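You operate a simulated robot arm through the tools that you are given. There is no shell and no other tool.

Carry out the task below with a simulated robot arm. There is one attempt and no reset: what you move stays moved.

Task
Pump oil onto the white pad once, oil both steel rails, then push the blue slider along them.
Fine: set the pad on the black mat under the spout to pump; put it back; the slider goes to the rail end by the steel plate; leave the oil can in its holder. A coat counts when it lies all over at full strength: go over it till it gets no stronger.

Only the result counts: the job must be done as asked and must still hold three seconds after the hand-in. Knocking over, shifting, dropping, spilling or breaking anything else fails it.

Robot
A 7-joint arm with a two-finger parallel gripper, fixed in place. Base frame: the origin is on the floor under the middle of its stand, x ahead of it, y to its left, z up. Readings come in mm, degrees, newtons and seconds.
It reaches about 1058 mm from its shoulder. Its first joint turns from -166.0 to 166.0 degrees. Payload 4.4 kg.
The tool frame sits at the grasp point between the pads (the TCP): z along the fingers, y along the line on which they close. The tips reach 23 mm beyond it. The gripper opens to 94 mm. The fingers are 38 mm wide and 10 mm thick; the gripper's body (54 by 96 mm) begins 39 mm behind the TCP.
Orientation is told as [roll, pitch, yaw] about the base's x, y, z axes, in that order, counted from this pose: with the fingers straight down and closing along the base's y, the tool's x points along the base's -x, its y along +y and its z along -z.

Tools
- The arm moves only by the tool apply_moves. Its argument "series" is a list of rows, each an object of numbers (a shift or turn left out is 0, a gripper value left out holds the last): "gripper": the closure, from 0 (fully open) to 1 (shut); "tx", "ty", "tz": the shift along the tool's x, y, z in mm; "ax", "ay", "az": the turn, a rotation vector about the tool's x, y, z in rad. In form: [{"gripper": .., "tx": .., "ty": .., "tz": .., "ax": .., "ay": .., "az": ..}, ...]. A call has 1 to 20 rows; each row shifts and turns the commanded pose from where the row before left it, along the tool's axes as they then stand. Each row takes 0.2 s and may step no farther than 50 mm and 8.6 degrees from the row before; otherwise, or with a gripper value out of range, the whole call is refused. Where a pose cannot be reached the arm comes as near as it can. A force on the tool above 90 N (or 10 N above the force at the start of the call, whichever is more), or a blocked arm, ends the call early, and 0.2 s more pass. Each finger travels about 108 mm/s and halts on what it meets, pressing with about 28 N; the grip force reading is that of the motor and also rises with nothing between the fingers. The clock runs only during rows and for 0.2 s after the last one: add rows that do not move to give the fingers time. It gives the time, the measured TCP pose, the force on the tool (base axes), the opening and the grip force at its end, in the units of the frame above (readings bear some noise), with the torque about the TCP (base axes, N m) and any sound that the robot's microphone picked up, and new pictures: "views" is both (left out), scene, wrist or none.
- Cameras (640 x 400 px; columns grow to the right, rows downward): "scene" is fixed at [407.2, 640.3, 1429]; the picture's right is [-1.00, -0.05, 0.00], its down [-0.01, 0.30, -0.95] and it looks along [0.04, -0.95, -0.30] (base axes); focal length 333 px, centre (320, 200). "wrist" rides on the gripper at [86, 16, -74] in the tool frame; the picture's right is [-0.18, 0.98, 0.00], its down [-0.58, -0.11, -0.81] and it looks along [-0.79, -0.15, 0.59] (tool axes); focal length 243 px, centre (320, 200). There is no depth. A picture from a camera that has moved, and an enlarged one, comes with that camera's place and axes in the base frame and with its lens. The place of the scene camera against the robot may be out by one fixed shift of up to 25 mm in any direction.
- close_up(camera, box): a new picture of the part [left, top, right, bottom] of that camera's present view, enlarged. No time passes.
- finish_job(): hands the job in; it is judged then, once.

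Nothing tells you positions but the pictures and the camera data. Unless the task says otherwise, let go and move clear before handing in.

The tools are called by a JSON object that holds its "method" and its "body". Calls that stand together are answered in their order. apply_moves: Moves the arm, as the interface text tells. Its arguments: {"type":"object","properties":{"series":{"type":"array","items":{"type":"object","properties":{"gripper":{"type":"number"},"tx":{"type":"number"},"ty":{"type":"number"},"tz":{"type":"number"},"ax":{"type":"number"},"ay":{"type":"number"},"az":{"type":"number"}}}},"views":{"type":"string","enum":["both","scene","wrist","none"]}},"required":["series"]} The other tools are called the same way: close_up (camera, box) takes an enlarged picture of a part of a camera's view; finish_job () hands the job in.

At the start:

```text
t: 0.0
tool_pos: [508.5, -380.2, 1199.7]
tool_rot: [-0.1, 0.0, 0.0]
contact_force: [-0.1, -0.9, -0.9]
ft_torque: [0.0, 0.01, -0.01]
width: 94.0
gripper_force: 0.0
```

scene: 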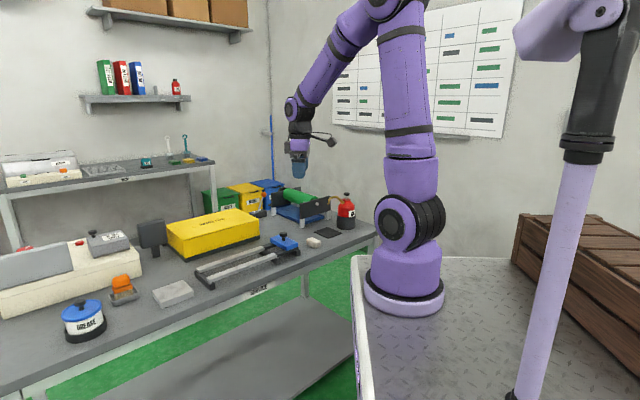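
wrist: 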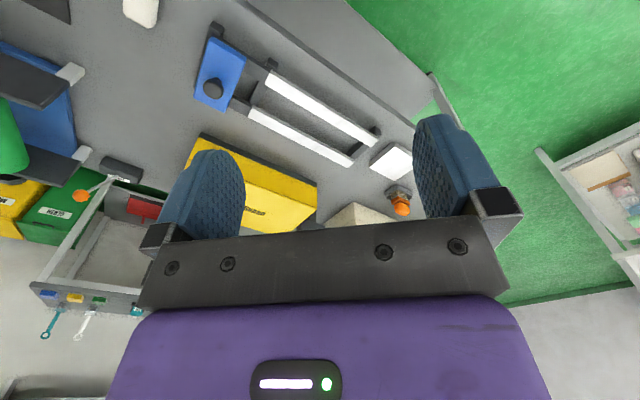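

I see a bench with a blue slider on two steel rails, a white pad, a black mat near a red oil can, and a steel plate. I'll look closer at each before moving.

{"method": "close_up", "body": {"camera": "scene", "box": [180, 180, 380, 305]}}

{"method": "close_up", "body": {"camera": "scene", "box": [280, 180, 380, 250]}}

{"method": "close_up", "body": {"camera": "scene", "box": [40, 210, 240, 335]}}

{"method": "close_up", "body": {"camera": "wrist", "box": [100, 0, 440, 220]}}

```text
3.20 times, centred on (280, 242) of scene
camera zoom: at [407.2, 640.3, 1429.0], right [-1.0, -0.05, 0.0], down [-0.01, 0.3, -0.95], along [0.04, -0.95, -0.3], focal length 1065 px, centre (448, 64)
```

zoom: 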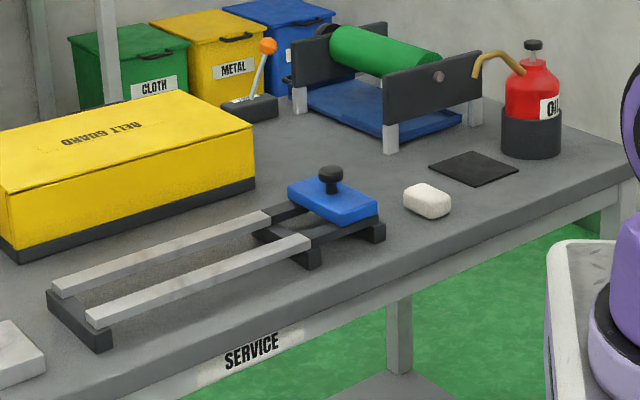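

```text
5.71 times, centred on (330, 215) of scene
camera zoom: at [407.2, 640.3, 1429.0], right [-1.0, -0.05, 0.0], down [-0.01, 0.3, -0.95], along [0.04, -0.95, -0.3], focal length 1902 px, centre (263, 114)
```

zoom: 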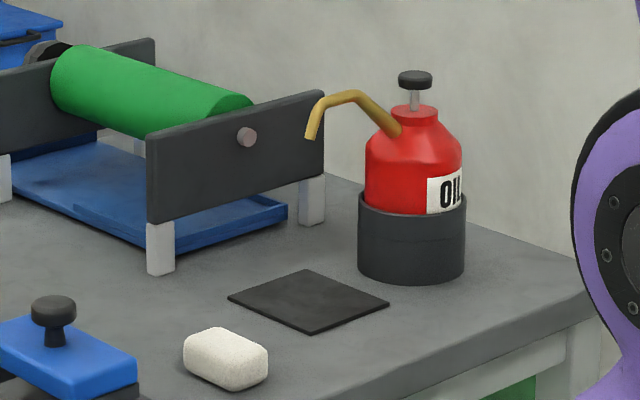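

```text
3.20 times, centred on (140, 272) of scene
camera zoom: at [407.2, 640.3, 1429.0], right [-1.0, -0.05, 0.0], down [-0.01, 0.3, -0.95], along [0.04, -0.95, -0.3], focal length 1065 px, centre (896, -32)
```

zoom: 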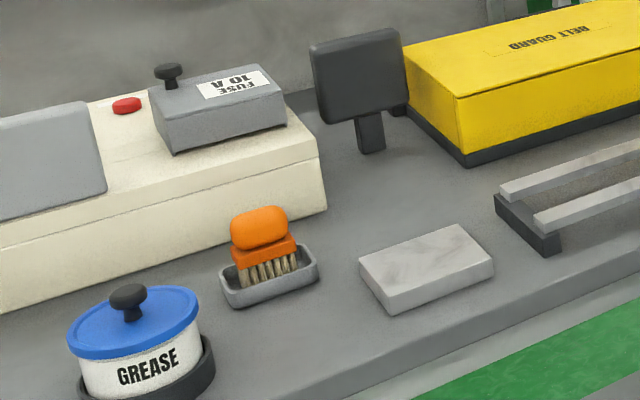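

```text
1.82 times, centred on (270, 110) of wrist
camera zoom: at [421.5, -363.3, 1273.3], right [0.18, 0.98, 0.0], down [0.58, -0.11, 0.81], along [0.79, -0.15, -0.59], focal length 441 px, centre (411, 364)
```

zoom: 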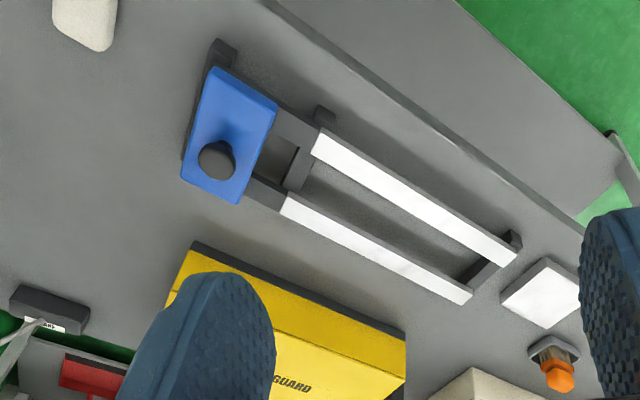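

The pad looks to be near (493, -647, 833), with the mat and oil can beyond it around y≈-785 to -880, and the rails running about 45° at x 620–850. Next I move the wrist camera to view the pad, mat and can more closely.

{"method": "apply_moves", "body": {"series": [{"gripper": 0, "tx": 32, "ty": -25, "tz": 12.5}, {"tx": 32, "ty": -25, "tz": 12.5}, {"tx": 32, "ty": -25, "tz": 12.5}, {"tx": 32, "ty": -25, "tz": 12.5}, {"az": 0.131}, {"az": 0.131}, {"az": 0.131}, {"az": 0.131}, {"az": 0.131}, {"az": 0.131}, {}], "views": "both"}}

```text
t: 2.4
tool_pos: [379.2, -479.3, 1149.6]
tool_rot: [0.0, 0.0, -45.2]
contact_force: [0.4, -0.9, -0.4]
ft_torque: [-0.03, -0.04, -0.03]
width: 94.1
gripper_force: 0.0
camera wrist: at [329.5, -406.9, 1224.2], right [0.83, 0.56, 0.0], down [0.33, -0.49, 0.81], along [0.45, -0.67, -0.59], focal length 243 px, centre (320, 200)
```

scene: 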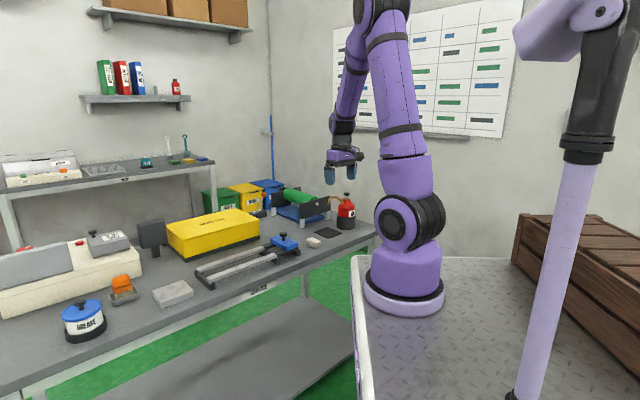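
wrist: 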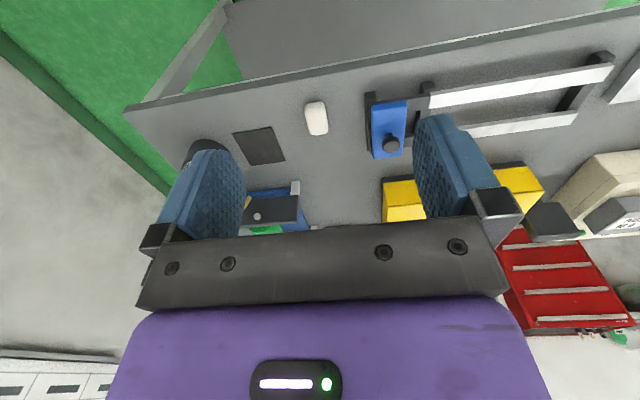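

The camera model agrees: the pad appears where predicted, the mat is just left of it, and the can is hidden behind the left finger. I'll zoom in for precise pixel positions.

{"method": "close_up", "body": {"camera": "wrist", "box": [170, 60, 490, 260]}}

{"method": "close_up", "body": {"camera": "wrist", "box": [220, 80, 380, 180]}}

{"method": "close_up", "body": {"camera": "wrist", "box": [340, 30, 640, 210]}}

```text
2.00 times, centred on (330, 160) of wrist
camera zoom: at [329.5, -406.9, 1224.2], right [0.83, 0.56, 0.0], down [0.33, -0.49, 0.81], along [0.45, -0.67, -0.59], focal length 485 px, centre (300, 280)
```

zoom: 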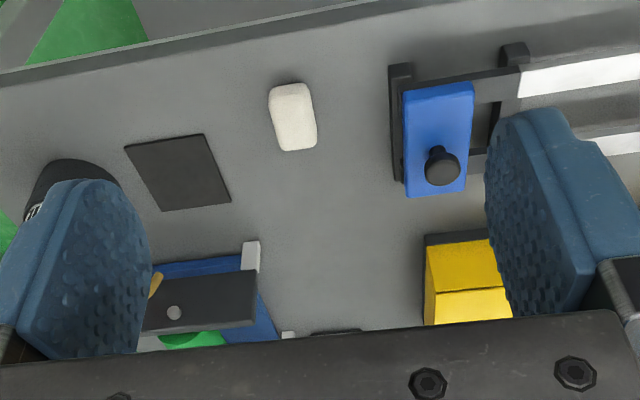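

```text
4.00 times, centred on (300, 130) of wrist
camera zoom: at [329.5, -406.9, 1224.2], right [0.83, 0.56, 0.0], down [0.33, -0.49, 0.81], along [0.45, -0.67, -0.59], focal length 970 px, centre (400, 480)
```

zoom: 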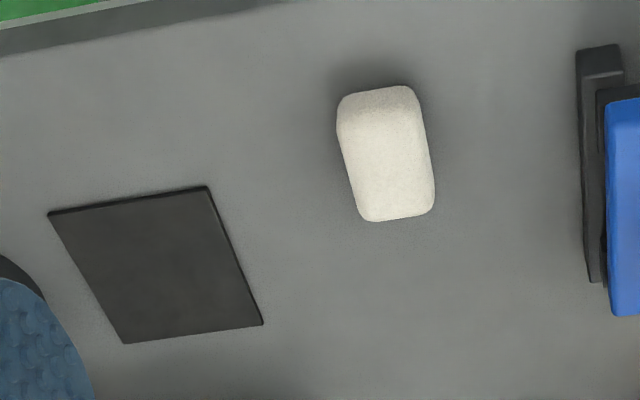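

```text
2.13 times, centred on (490, 120) of wrist
camera zoom: at [329.5, -406.9, 1224.2], right [0.83, 0.56, 0.0], down [0.33, -0.49, 0.81], along [0.45, -0.67, -0.59], focal length 518 px, centre (-43, 371)
```

zoom: 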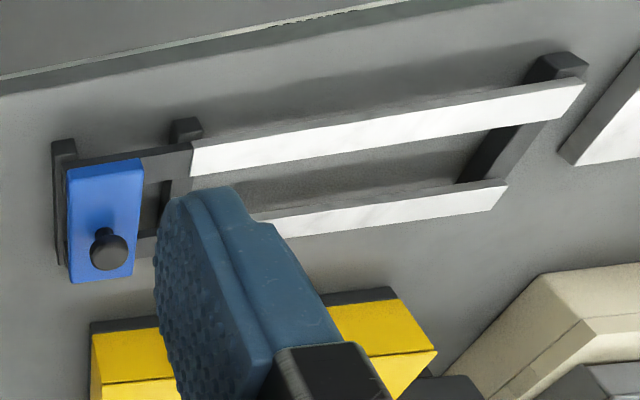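

The pad's long axis points roughly perpendicular to the bench edge, so my current yaw of about -45° will close across its short side. I'll move above it and look from near.

{"method": "apply_moves", "body": {"series": [{"tx": -30.8, "ty": -7, "tz": 24.9}, {"tx": -30.8, "ty": -7, "tz": 24.9}, {"tx": -30.8, "ty": -7, "tz": 24.9}, {"tx": -30.8, "ty": -7, "tz": 24.9}, {"tx": -30.8, "ty": -7, "tz": 24.9}, {"tx": -30.8, "ty": -7, "tz": 24.9}, {}], "views": "both"}}

{"method": "close_up", "body": {"camera": "wrist", "box": [220, 0, 420, 125]}}

{"method": "close_up", "body": {"camera": "wrist", "box": [0, 0, 320, 200]}}

```text
t: 4.0
tool_pos: [478.3, -642.0, 997.5]
tool_rot: [0.0, 0.1, -45.2]
contact_force: [0.6, 0.0, 0.6]
ft_torque: [-0.02, 0.0, 0.04]
width: 94.1
gripper_force: 0.0
camera wrist: at [428.7, -568.1, 1072.4], right [0.83, 0.56, 0.0], down [0.33, -0.49, 0.81], along [0.45, -0.67, -0.59], focal length 243 px, centre (320, 200)
```

scene: 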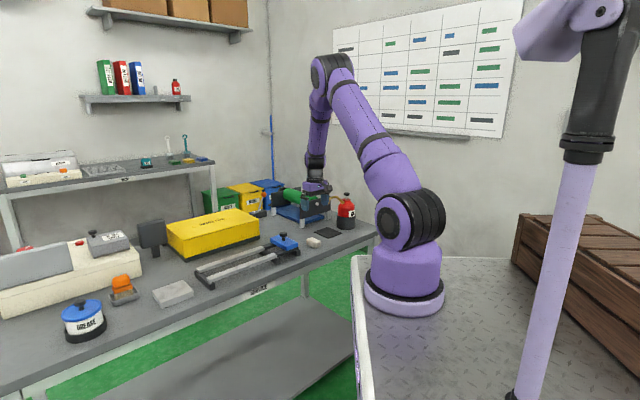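
wrist: 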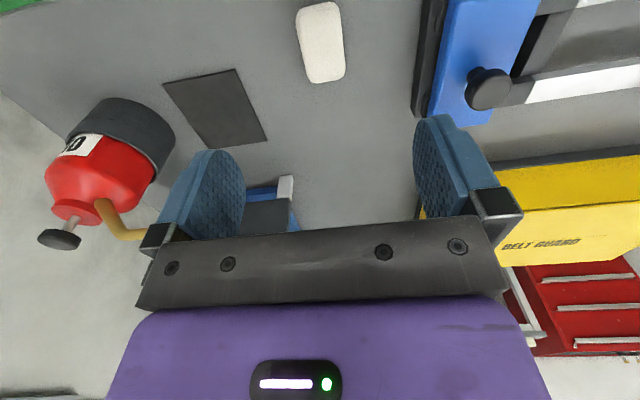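

```text
3.20 times, centred on (320, 62) of wrist
camera zoom: at [428.7, -568.1, 1072.4], right [0.83, 0.56, 0.0], down [0.33, -0.49, 0.81], along [0.45, -0.67, -0.59], focal length 776 px, centre (320, 640)
```

zoom: 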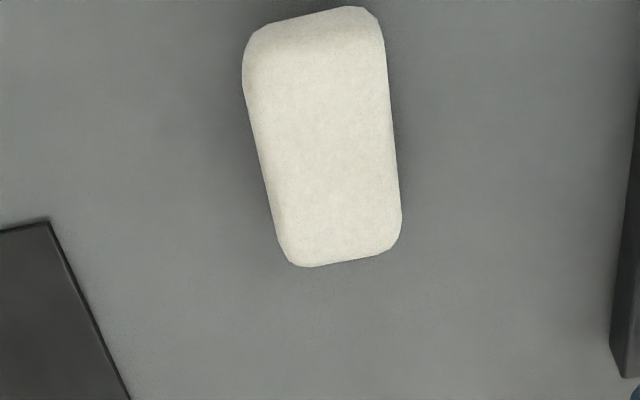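

```text
2.00 times, centred on (160, 100) of wrist
camera zoom: at [428.7, -568.1, 1072.4], right [0.83, 0.56, 0.0], down [0.33, -0.49, 0.81], along [0.45, -0.67, -0.59], focal length 485 px, centre (640, 400)
```

zoom: 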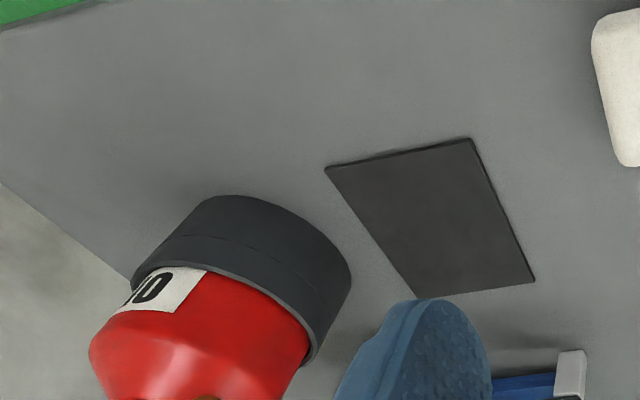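

The mat's centre works out to about (428, -793, 803) and the pad's to about (487, -649), roughly 60×38×22 mm with its long axis across the bench. Before gripping I need the spout tip and pump knob positions, so I'll zoom there.

{"method": "close_up", "body": {"camera": "wrist", "box": [20, 80, 260, 260]}}

{"method": "close_up", "body": {"camera": "scene", "box": [300, 170, 380, 250]}}

```text
2.22 times, centred on (140, 170) of wrist
camera zoom: at [428.7, -568.1, 1072.4], right [0.83, 0.56, 0.0], down [0.33, -0.49, 0.81], along [0.45, -0.67, -0.59], focal length 539 px, centre (720, 267)
```

zoom: 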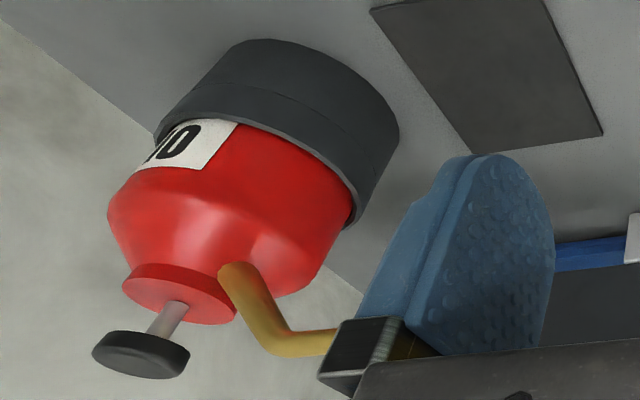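

```text
5.00 times, centred on (340, 210) of scene
camera zoom: at [407.2, 640.3, 1429.0], right [-1.0, -0.05, 0.0], down [-0.01, 0.3, -0.95], along [0.04, -0.95, -0.3], focal length 1664 px, centre (220, 150)
```

zoom: 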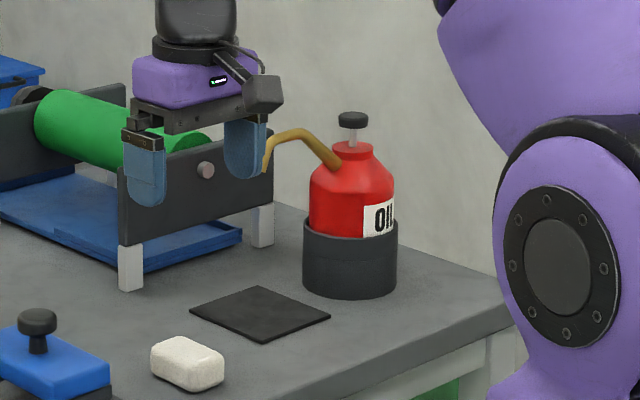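

The spout tip is hidden behind a finger from here. I'll rise above the can area and turn to view knob, spout and mat together.

{"method": "apply_moves", "body": {"series": [{"tx": -1.1, "ty": -10, "tz": -45}, {"tx": -1.1, "ty": -10, "tz": -45}, {"tx": -1.1, "ty": -25, "tz": -38}, {"tx": -1.1, "ty": -28, "tz": -38}, {"tx": -1.1, "ty": -28, "tz": -31}, {"tx": -1.1, "ty": -27, "tz": -31}, {"az": 0.14}, {"az": 0.14}, {"az": 0.14}, {"az": 0.14}, {"az": 0.14}, {}], "views": "wrist"}}

{"method": "close_up", "body": {"camera": "wrist", "box": [200, 0, 440, 150]}}

```text
t: 6.6
tool_pos: [394.5, -735.8, 1227.0]
tool_rot: [0.0, -0.1, -85.3]
contact_force: [-0.1, -0.1, -0.1]
ft_torque: [0.03, 0.01, -0.05]
width: 93.8
gripper_force: 0.0
camera wrist: at [402.7, -647.8, 1301.1], right [0.99, -0.1, 0.0], down [-0.06, -0.59, 0.81], along [-0.08, -0.8, -0.59], focal length 243 px, centre (320, 200)
```

wrist: 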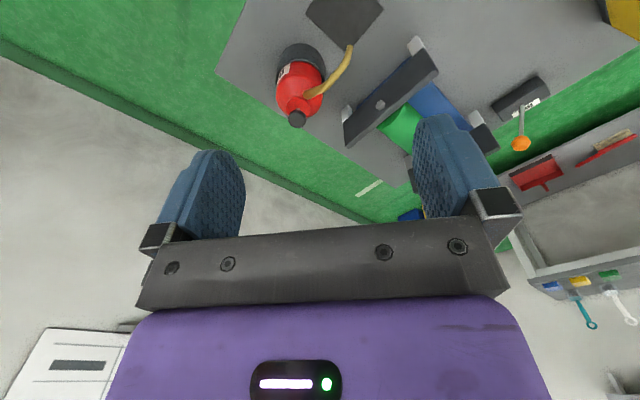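

```text
2.67 times, centred on (320, 75) of wrist
camera zoom: at [402.7, -647.8, 1301.1], right [0.99, -0.1, 0.0], down [-0.06, -0.59, 0.81], along [-0.08, -0.8, -0.59], focal length 647 px, centre (320, 533)
```

zoom: 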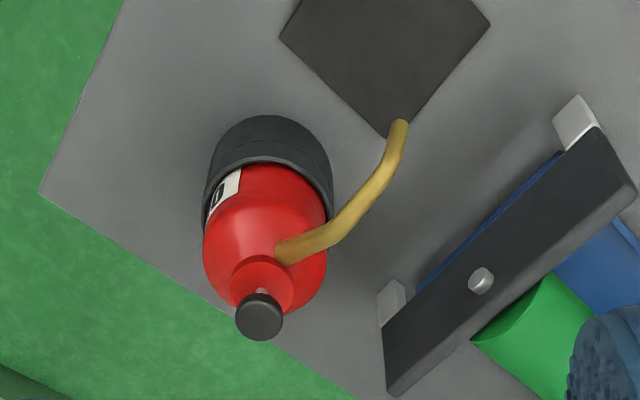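

I can see the can, spout and mat from above now. One more view from the side will let me triangulate the knob and spout tip with the accurate wrist camera.

{"method": "apply_moves", "body": {"series": [{"ty": 40}, {"ty": 40}, {"ty": 40}, {"ty": 40}, {}], "views": "wrist"}}

{"method": "close_up", "body": {"camera": "wrist", "box": [140, 0, 380, 150]}}

```text
t: 7.8
tool_pos: [555.4, -723.5, 1226.3]
tool_rot: [0.0, 0.0, -85.2]
contact_force: [0.1, 0.0, 0.5]
ft_torque: [0.01, 0.02, -0.03]
width: 93.9
gripper_force: 0.1
camera wrist: at [563.4, -634.7, 1299.8], right [0.99, -0.1, 0.0], down [-0.06, -0.59, 0.81], along [-0.08, -0.8, -0.59], focal length 243 px, centre (320, 200)
```

wrist: 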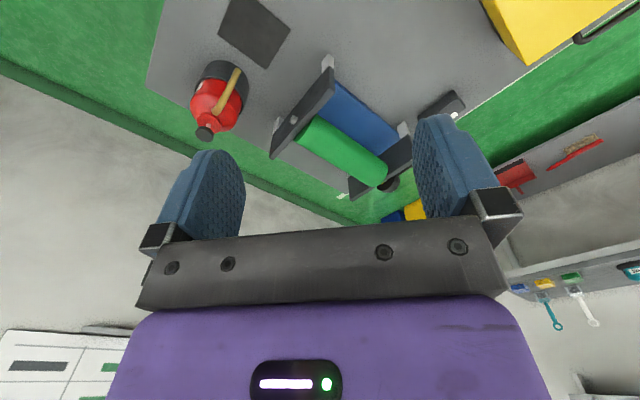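

```text
2.67 times, centred on (260, 75) of wrist
camera zoom: at [563.4, -634.7, 1299.8], right [0.99, -0.1, 0.0], down [-0.06, -0.59, 0.81], along [-0.08, -0.8, -0.59], focal length 647 px, centre (480, 533)
```

zoom: 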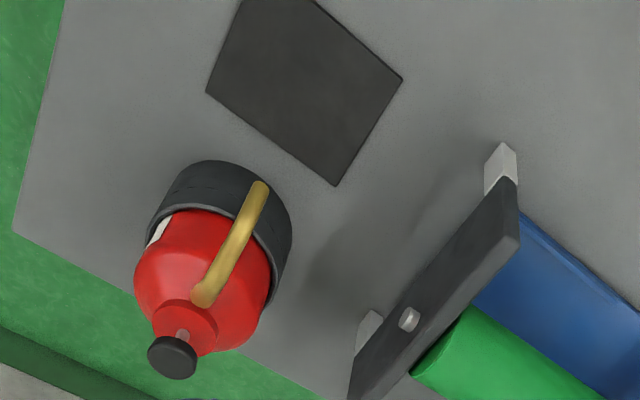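

Triangulated: knob top ≈ (342, -880, 967), spout tip ≈ (428, -792, 942), directly above the mat centre — so I must place the pad with the gripper leaning back about 30° to clear the spout. Next I measure the rails from close up before touching anything.

{"method": "apply_moves", "body": {"series": [{"tx": 35.6, "ty": 17, "tz": 20}, {"tx": 35.6, "ty": 17, "tz": 20}, {"tx": 35.6, "ty": 17, "tz": 20}, {"tx": 35.6, "ty": 17, "tz": 20}, {"tx": 35.6, "ty": 17, "tz": 20}, {"tx": 35.6, "ty": 17, "tz": 20}, {"tx": 35.6, "ty": 17, "tz": 20}, {"tx": 35.6, "ty": 17, "tz": 20}, {"tx": 35.6, "ty": 17, "tz": 20}, {"az": -0.1455}, {"az": -0.1455}, {"az": -0.1455}, {"az": -0.1455}, {"az": -0.1455}, {"az": -0.1455}, {}], "views": "wrist"}}

{"method": "close_up", "body": {"camera": "wrist", "box": [0, 0, 320, 200]}}

{"method": "close_up", "body": {"camera": "wrist", "box": [280, 0, 600, 200]}}

```text
t: 11.2
tool_pos: [679.8, -390.3, 1048.0]
tool_rot: [0.1, -0.1, -35.1]
contact_force: [-0.6, -0.3, 1.3]
ft_torque: [-0.03, -0.01, 0.0]
width: 94.1
gripper_force: 0.1
camera wrist: at [618.5, -326.6, 1122.7], right [0.72, 0.7, 0.0], down [0.41, -0.42, 0.81], along [0.56, -0.58, -0.59], focal length 243 px, centre (320, 200)
```

wrist: 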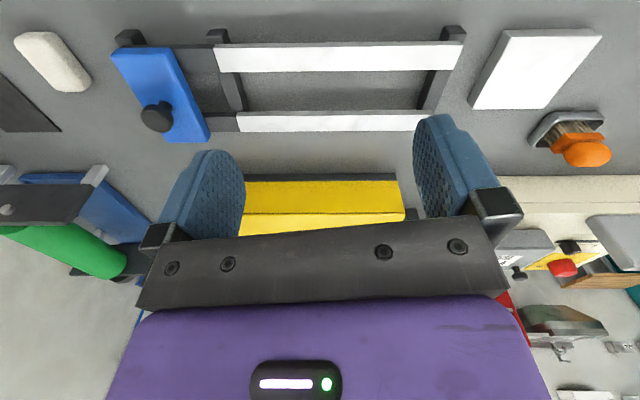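

```text
2.00 times, centred on (160, 100) of wrist
camera zoom: at [618.5, -326.6, 1122.7], right [0.72, 0.7, 0.0], down [0.41, -0.42, 0.81], along [0.56, -0.58, -0.59], focal length 485 px, centre (640, 400)
```

zoom: 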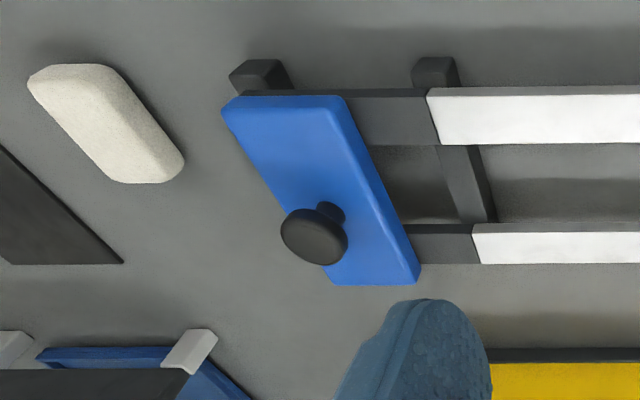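

```text
2.00 times, centred on (440, 100) of wrist
camera zoom: at [618.5, -326.6, 1122.7], right [0.72, 0.7, 0.0], down [0.41, -0.42, 0.81], along [0.56, -0.58, -0.59], focal length 485 px, centre (80, 400)
```

zoom: 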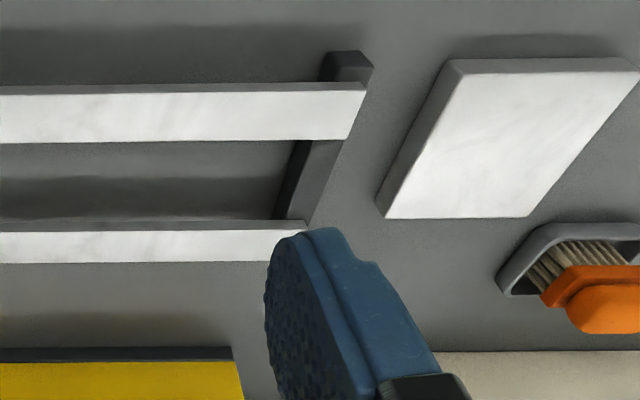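

The rails appear horizontal in this view, running at heading ≈44°. I'll enlarge the rail ends for exact corners.

{"method": "close_up", "body": {"camera": "wrist", "box": [190, 20, 270, 70]}}

{"method": "close_up", "body": {"camera": "wrist", "box": [190, 90, 270, 140]}}

{"method": "close_up", "body": {"camera": "wrist", "box": [400, 20, 480, 70]}}

{"method": "close_up", "body": {"camera": "wrist", "box": [380, 90, 460, 140]}}

{"method": "close_up", "body": {"camera": "wrist", "box": [100, 20, 220, 150]}}

```text
8.00 times, centred on (230, 45) of wrist
camera zoom: at [618.5, -326.6, 1122.7], right [0.72, 0.7, 0.0], down [0.41, -0.42, 0.81], along [0.56, -0.58, -0.59], focal length 1941 px, centre (1040, 1440)
```

zoom: 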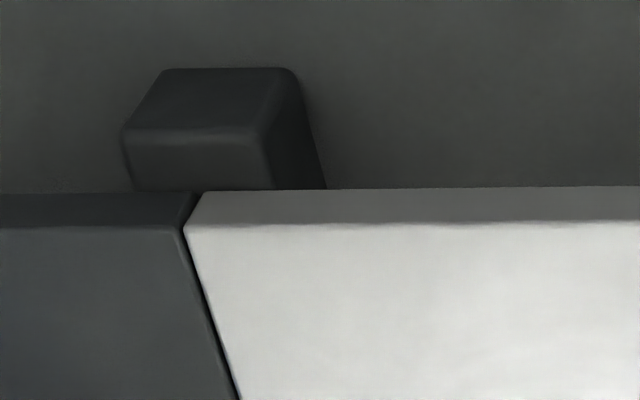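

```text
8.00 times, centred on (230, 115) of wrist
camera zoom: at [618.5, -326.6, 1122.7], right [0.72, 0.7, 0.0], down [0.41, -0.42, 0.81], along [0.56, -0.58, -0.59], focal length 1941 px, centre (1040, 880)
```

zoom: 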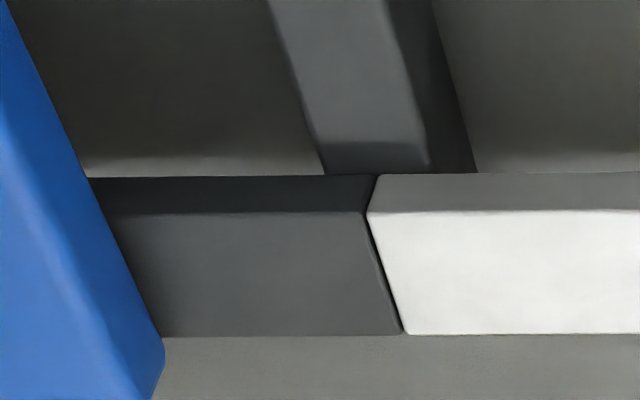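

```text
8.00 times, centred on (440, 45) of wrist
camera zoom: at [618.5, -326.6, 1122.7], right [0.72, 0.7, 0.0], down [0.41, -0.42, 0.81], along [0.56, -0.58, -0.59], focal length 1941 px, centre (-640, 1440)
```

zoom: 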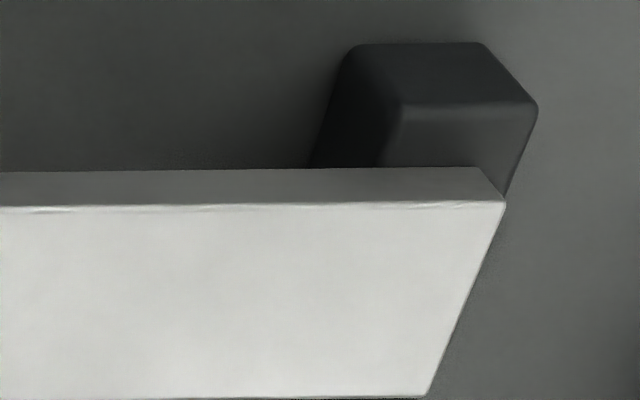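

```text
8.00 times, centred on (420, 115) of wrist
camera zoom: at [618.5, -326.6, 1122.7], right [0.72, 0.7, 0.0], down [0.41, -0.42, 0.81], along [0.56, -0.58, -0.59], focal length 1941 px, centre (-480, 880)
```

zoom: 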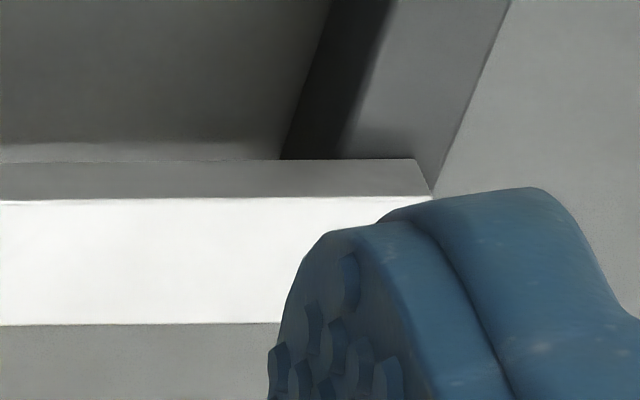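

```text
3.08 times, centred on (160, 85) of wrist
camera zoom: at [618.5, -326.6, 1122.7], right [0.72, 0.7, 0.0], down [0.41, -0.42, 0.81], along [0.56, -0.58, -0.59], focal length 746 px, centre (812, 554)
```

zoom: 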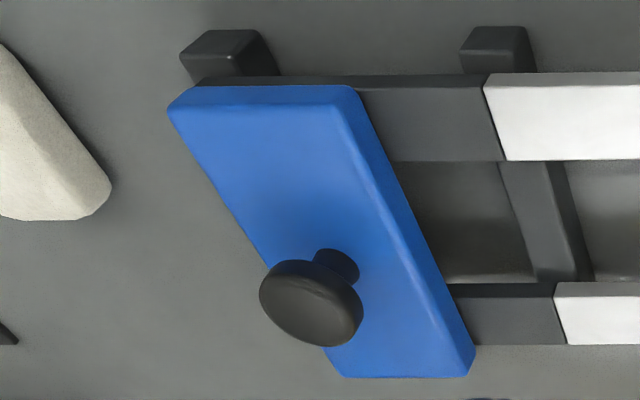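

Rails: tops at z≈830, 26 mm wide, 274 mm long, heading 45°; near-rail centreline (625,-502)→(819,-308), far-rail (686,-563)→(880,-369). Now I go to a tilted pre-grasp behind the pad (~(448,-612,923), yaw -45°, 30° lean toward the robot).

{"method": "apply_moves", "body": {"series": [{"az": 0.0864}, {"az": 0.0864}, {"tx": 0.9, "ty": -40.1, "tz": 15.7}, {"tx": 0.9, "ty": -40.1, "tz": 15.7}, {"tx": 0.9, "ty": -40.1, "tz": 15.7}, {"tx": 0.9, "ty": -40.1, "tz": 15.7}, {"tx": 0.9, "ty": -40.1, "tz": 15.7}, {"tx": 0.9, "ty": -40.1, "tz": 15.7}, {"tx": 0.9, "ty": -40.1, "tz": 15.7}, {"tx": 0.9, "ty": -40.1, "tz": 15.7}, {"ay": -0.1309}, {"ay": -0.1309}, {"ay": -0.1309}, {"ay": -0.1309}, {}], "views": "both"}}

{"method": "close_up", "body": {"camera": "wrist", "box": [220, 60, 420, 220]}}

{"method": "close_up", "body": {"camera": "scene", "box": [280, 150, 400, 260]}}

```text
t: 14.4
tool_pos: [446.1, -612.0, 921.7]
tool_rot: [0.0, -30.1, -44.9]
contact_force: [-0.4, 0.4, 0.3]
ft_torque: [0.01, -0.02, 0.01]
width: 94.0
gripper_force: 0.0
camera wrist: at [379.4, -520.4, 942.9], right [0.81, 0.58, 0.09], down [-0.01, -0.15, 0.99], along [0.59, -0.8, -0.11], focal length 243 px, centre (320, 200)
```

scene: 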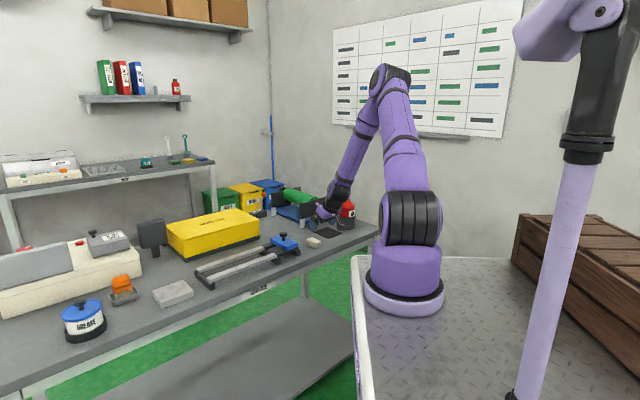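
wrist: 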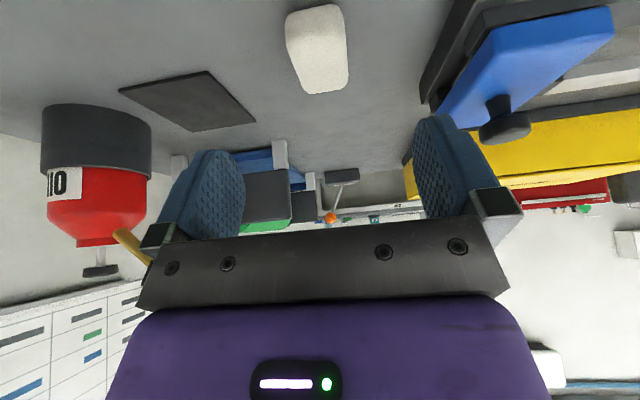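

```text
2.50 times, centred on (320, 140) of wrist
camera zoom: at [379.4, -520.4, 942.9], right [0.81, 0.58, 0.09], down [-0.01, -0.15, 0.99], along [0.59, -0.8, -0.11], focal length 606 px, centre (320, 350)
```

zoom: 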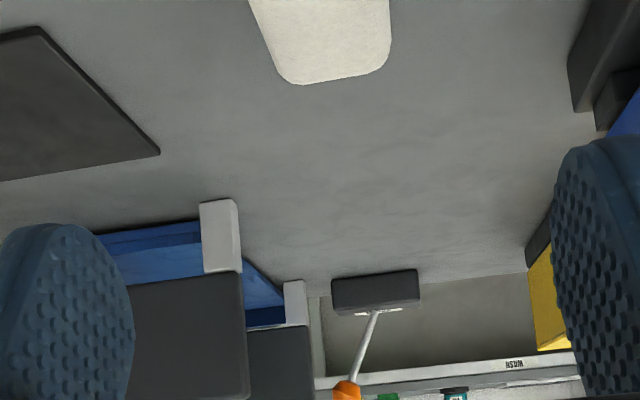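

```text
3.64 times, centred on (340, 205) of scene
camera zoom: at [407.2, 640.3, 1429.0], right [-1.0, -0.05, 0.0], down [-0.01, 0.3, -0.95], along [0.04, -0.95, -0.3], focal length 1210 px, centre (247, 182)
```

zoom: 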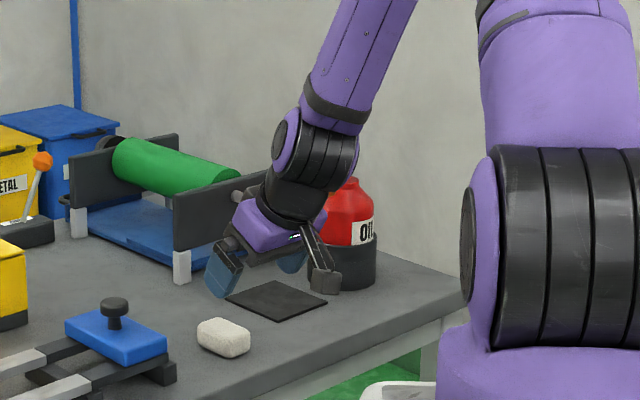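

The lean is right and the pad sits squarely ahead between the fingers, centre ≈ (486.5, -650.5). I advance most of the way along the tool axis and check.

{"method": "apply_moves", "body": {"series": [{"gripper": 0.2, "ty": 1.3, "tz": 20}, {"tz": 25}, {"tz": 25}, {"tx": -1.3, "tz": 10}, {}], "views": "both"}}

{"method": "close_up", "body": {"camera": "wrist", "box": [220, 60, 420, 220]}}

{"method": "close_up", "body": {"camera": "scene", "box": [290, 200, 350, 260]}}

```text
t: 15.6
tool_pos: [477.5, -639.8, 852.8]
tool_rot: [0.0, -30.0, -45.0]
contact_force: [-0.5, 0.3, -0.3]
ft_torque: [0.01, 0.01, 0.02]
width: 75.4
gripper_force: 0.0
camera wrist: at [409.0, -548.5, 873.8], right [0.81, 0.58, 0.09], down [-0.01, -0.15, 0.99], along [0.59, -0.8, -0.12], focal length 243 px, centre (320, 200)
```

scene: 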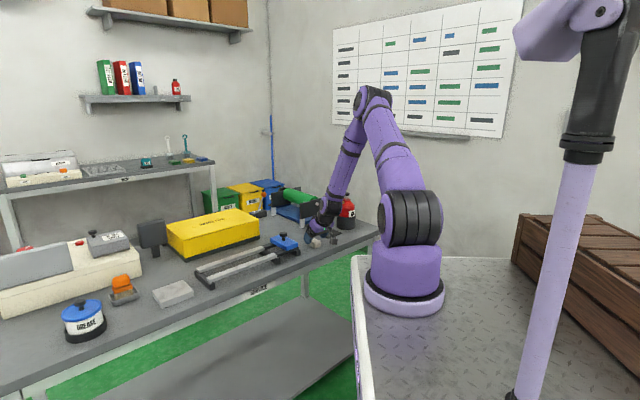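
wrist: 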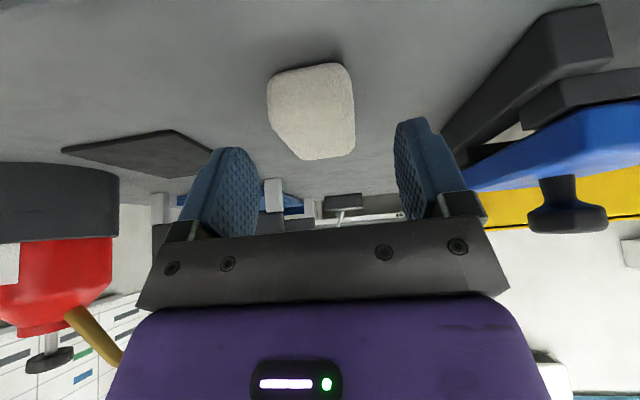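

```text
2.50 times, centred on (320, 140) of wrist
camera zoom: at [409.0, -548.5, 873.8], right [0.81, 0.58, 0.09], down [-0.01, -0.15, 0.99], along [0.59, -0.8, -0.12], focal length 606 px, centre (320, 350)
```

zoom: 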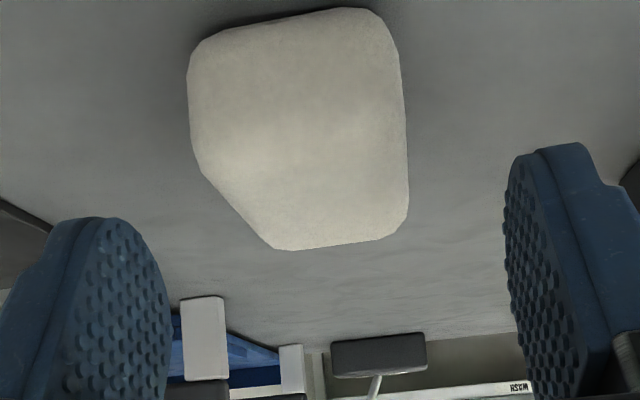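

```text
6.67 times, centred on (320, 230) of scene
camera zoom: at [407.2, 640.3, 1429.0], right [-1.0, -0.05, 0.0], down [-0.01, 0.3, -0.95], along [0.04, -0.95, -0.3], focal length 2219 px, centre (320, 0)
```

zoom: 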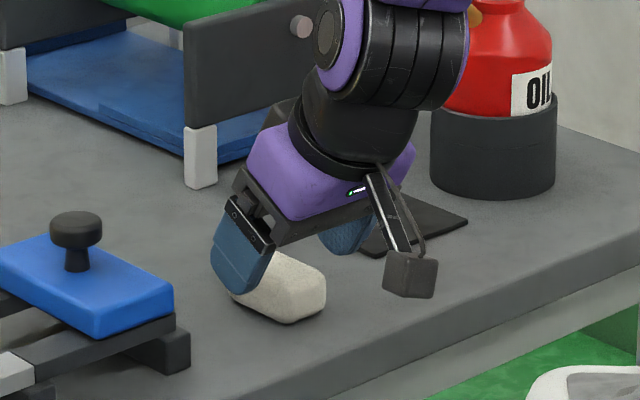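

The fingers straddle the pad nicely. I'll go the last ~19 mm down and close on it.

{"method": "apply_moves", "body": {"series": [{"ty": 1, "tz": 10}, {"tz": 9}, {}, {"gripper": 0.5}, {"gripper": 0.75}, {"gripper": 0.75}, {"gripper": 0.75}], "views": "both"}}

{"method": "close_up", "body": {"camera": "wrist", "box": [220, 60, 420, 220]}}

{"method": "close_up", "body": {"camera": "scene", "box": [290, 210, 350, 260]}}

```text
t: 17.2
tool_pos: [484.4, -646.4, 835.8]
tool_rot: [0.0, -30.0, -44.9]
contact_force: [0.5, -0.4, -0.5]
ft_torque: [0.0, 0.01, -0.02]
width: 39.1
gripper_force: 28.4
camera wrist: at [416.4, -555.2, 857.2], right [0.81, 0.58, 0.09], down [-0.01, -0.15, 0.99], along [0.59, -0.8, -0.12], focal length 243 px, centre (320, 200)
```

scene: 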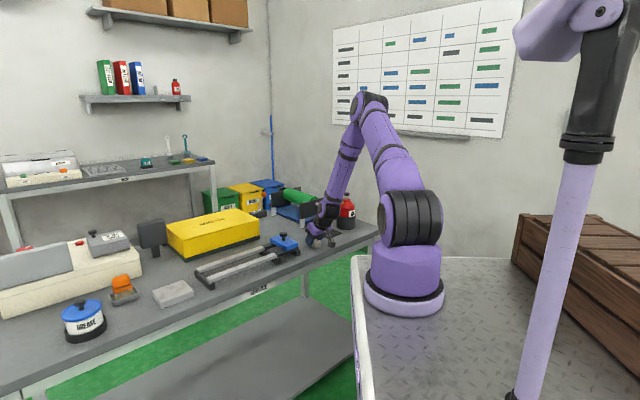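
wrist: 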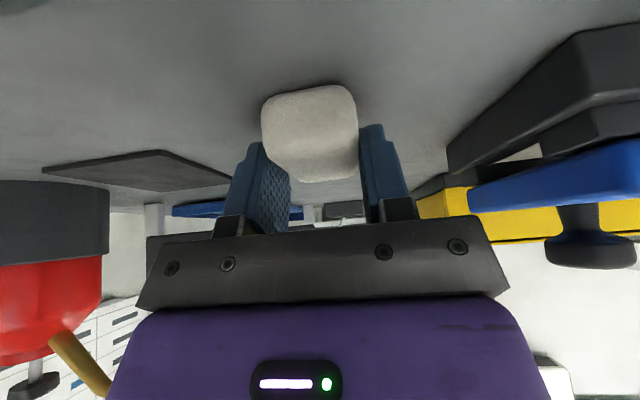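

```text
2.50 times, centred on (320, 140) of wrist
camera zoom: at [416.4, -555.2, 857.2], right [0.81, 0.58, 0.09], down [-0.01, -0.15, 0.99], along [0.59, -0.8, -0.12], focal length 606 px, centre (320, 350)
```

zoom: 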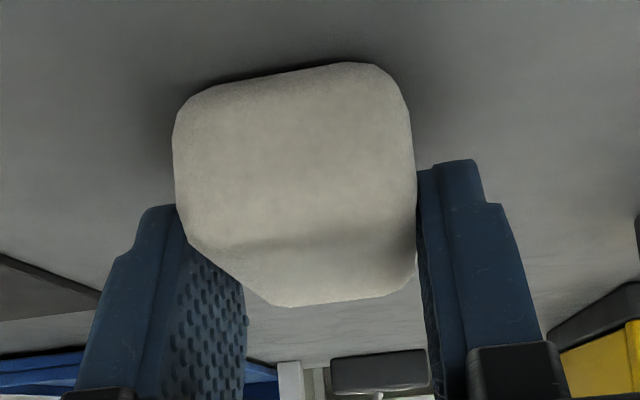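

```text
8.00 times, centred on (320, 235) of scene
camera zoom: at [407.2, 640.3, 1429.0], right [-1.0, -0.05, 0.0], down [-0.01, 0.3, -0.95], along [0.04, -0.95, -0.3], focal length 2663 px, centre (320, -80)
```

zoom: 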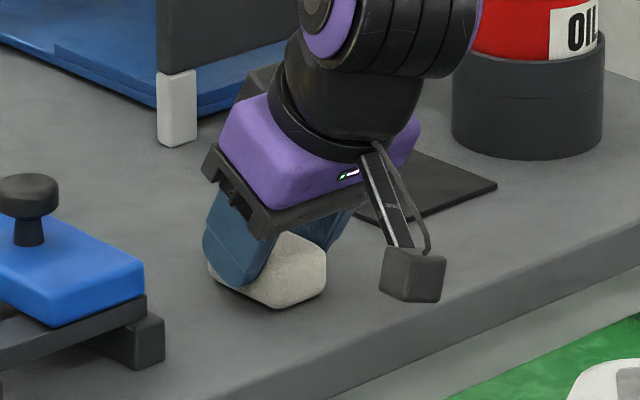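

The pad is gripped (39 mm, 28 N). I lift it 40 mm and move to a staging point in front of the mat, keeping the lean to stay clear of the spout.

{"method": "apply_moves", "body": {"series": [{"tx": -10, "tz": -17.3}, {"tx": -10, "tz": -17.3}, {"tx": 8.6, "ty": -35.7, "tz": -4.95}, {"tx": 8.6, "ty": -35.7, "tz": -4.95}, {"tx": 8.6, "ty": -35.7, "tz": -4.95}, {"tx": 8.6, "ty": -35.7, "tz": -4.95}, {}], "views": "both"}}

{"method": "close_up", "body": {"camera": "wrist", "box": [80, 60, 400, 260]}}

{"method": "close_up", "body": {"camera": "scene", "box": [290, 170, 390, 260]}}

```text
t: 18.8
tool_pos: [357.8, -721.4, 876.9]
tool_rot: [0.0, -29.9, -45.1]
contact_force: [1.1, -0.4, 0.5]
ft_torque: [0.03, 0.01, -0.02]
width: 23.2
gripper_force: 0.1
camera wrist: at [288.8, -631.4, 898.0], right [0.81, 0.58, 0.09], down [-0.01, -0.15, 0.99], along [0.59, -0.8, -0.12], focal length 243 px, centre (320, 200)
```

scene: 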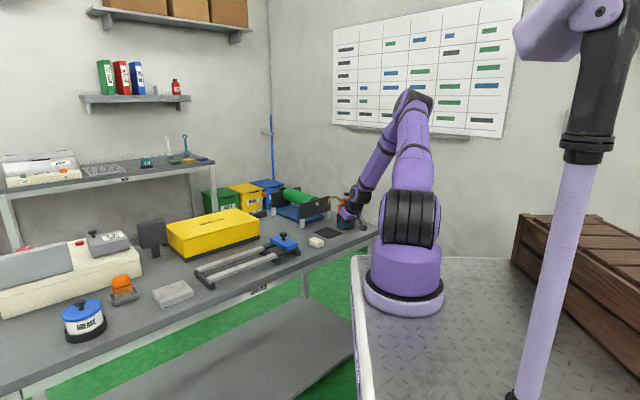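
wrist: 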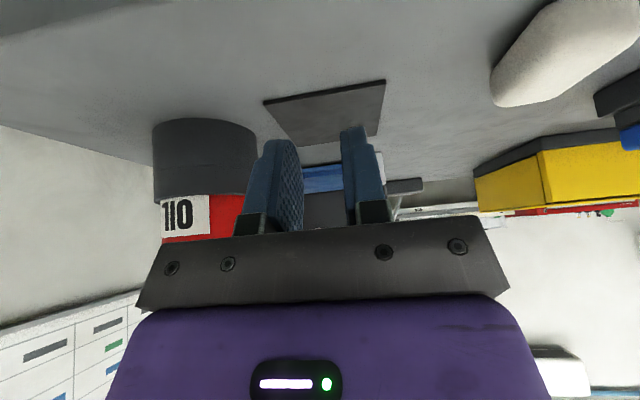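

```text
2.00 times, centred on (240, 160) of wrist
camera zoom: at [288.8, -631.4, 898.0], right [0.81, 0.58, 0.09], down [-0.01, -0.15, 0.99], along [0.59, -0.8, -0.12], focal length 485 px, centre (480, 280)
```

zoom: 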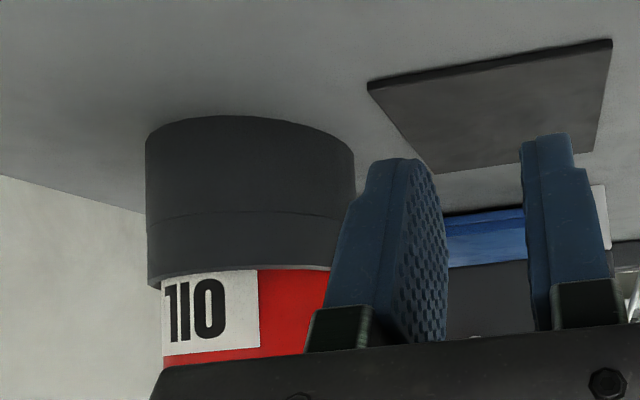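

```text
4.44 times, centred on (340, 215) of scene
camera zoom: at [407.2, 640.3, 1429.0], right [-1.0, -0.05, 0.0], down [-0.01, 0.3, -0.95], along [0.04, -0.95, -0.3], focal length 1479 px, centre (231, 133)
```

zoom: 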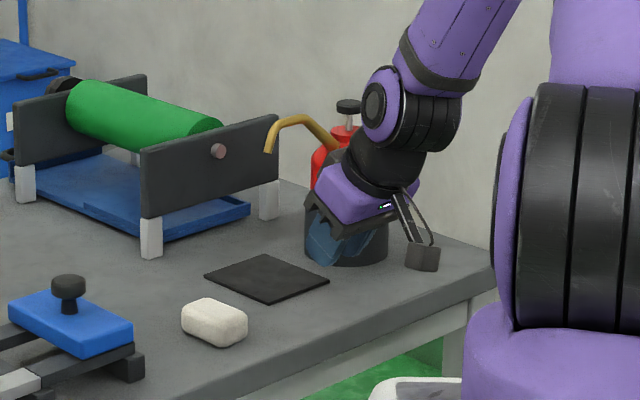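

The pad slipped out as I lifted — the width shows empty fingers, and the pad is back on the bench near its place; the grip was too shallow on its rounded top. I'll back up, view it from above again, and regrip deeper with less lean.

{"method": "apply_moves", "body": {"series": [{"tx": -20, "tz": -34.6}, {"tx": -20, "tz": -34.6}, {"tx": -20, "tz": -34.6}, {"ty": 35.5, "gripper": 0.2}, {"ty": 35.5}, {"ty": 35.5}, {"ty": 35.5}, {"ay": 0.1309}, {"ay": 0.1309}, {"ay": 0.1309}, {"ay": 0.1309}, {"tx": -30}, {}], "views": "both"}}

{"method": "close_up", "body": {"camera": "wrist", "box": [220, 0, 420, 125]}}

{"method": "close_up", "body": {"camera": "scene", "box": [290, 200, 350, 260]}}

```text
t: 21.6
tool_pos: [478.1, -638.9, 997.8]
tool_rot: [0.0, 0.0, -45.0]
contact_force: [-0.8, 0.2, -0.1]
ft_torque: [0.03, -0.01, 0.01]
width: 75.6
gripper_force: 0.1
camera wrist: at [427.7, -565.2, 1072.0], right [0.83, 0.56, 0.0], down [0.33, -0.49, 0.81], along [0.45, -0.67, -0.59], focal length 243 px, centre (320, 200)
```

scene: 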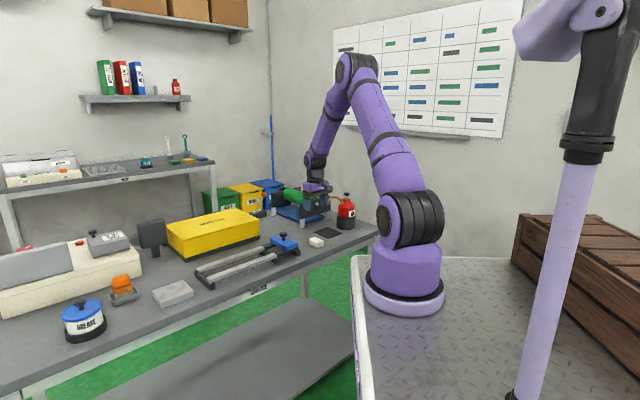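
wrist: 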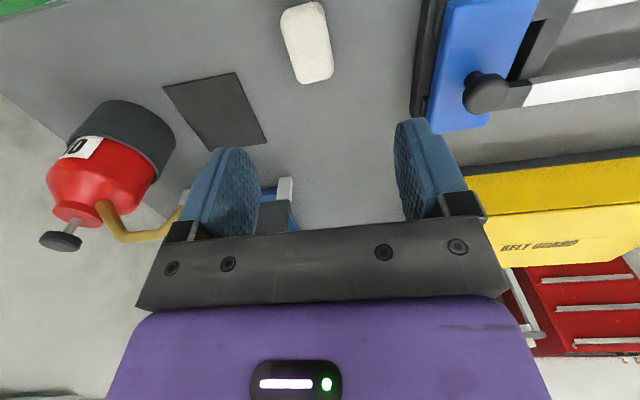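

```text
3.20 times, centred on (320, 62) of wrist
camera zoom: at [427.7, -565.2, 1072.0], right [0.83, 0.56, 0.0], down [0.33, -0.49, 0.81], along [0.45, -0.67, -0.59], focal length 776 px, centre (320, 640)
```

zoom: 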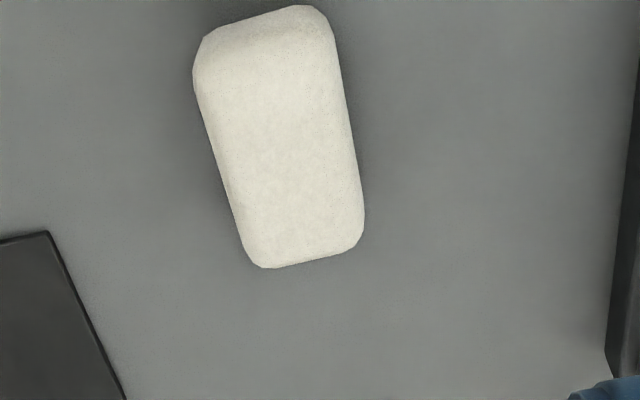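

```text
6.67 times, centred on (320, 230) of scene
camera zoom: at [407.2, 640.3, 1429.0], right [-1.0, -0.05, 0.0], down [-0.01, 0.3, -0.95], along [0.04, -0.95, -0.3], focal length 2219 px, centre (320, 0)
```

zoom: 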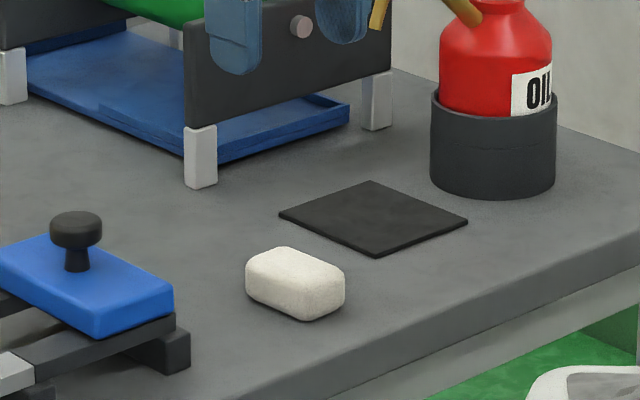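

The pad is now near (477, -654), turned about 3° (heading ≈ -42°); its original spot was (488.6, -650.7). I set up a new pre-grasp with 20° lean and matched yaw, to grip deeper.

{"method": "apply_moves", "body": {"series": [{"tx": 15.3, "ty": -6.8, "tz": 42.6, "gripper": 0.2}, {"tx": 15.3, "ty": -6.8, "tz": 42.6}, {"az": -0.05}, {"ay": -0.1163}, {"ay": -0.1163}, {"ay": -0.1163}, {}], "views": "wrist"}}

{"method": "close_up", "body": {"camera": "wrist", "box": [220, 0, 420, 160]}}

```text
t: 23.2
tool_pos: [445.7, -627.9, 912.3]
tool_rot: [0.1, -20.0, -42.3]
contact_force: [0.4, 0.4, -0.9]
ft_torque: [0.01, -0.03, -0.01]
width: 75.2
gripper_force: 0.1
camera wrist: at [377.6, -543.5, 952.1], right [0.79, 0.61, 0.06], down [0.13, -0.26, 0.96], along [0.6, -0.75, -0.28], focal length 243 px, centre (320, 200)
```

wrist: 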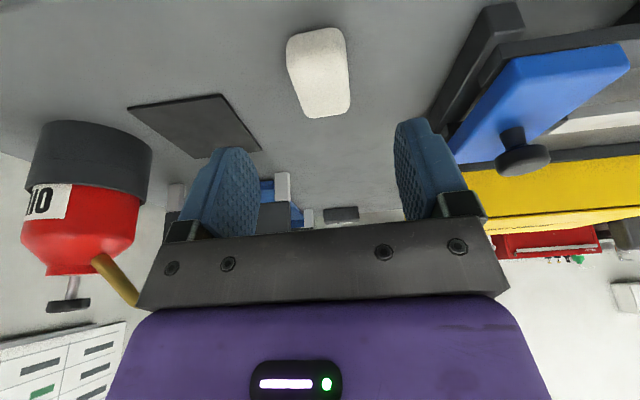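

```text
2.50 times, centred on (320, 80) of wrist
camera zoom: at [377.6, -543.5, 952.1], right [0.79, 0.61, 0.06], down [0.13, -0.26, 0.96], along [0.6, -0.75, -0.28], focal length 606 px, centre (320, 500)
```

zoom: 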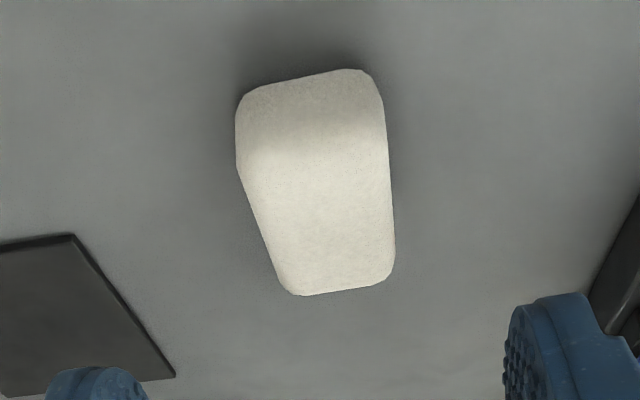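

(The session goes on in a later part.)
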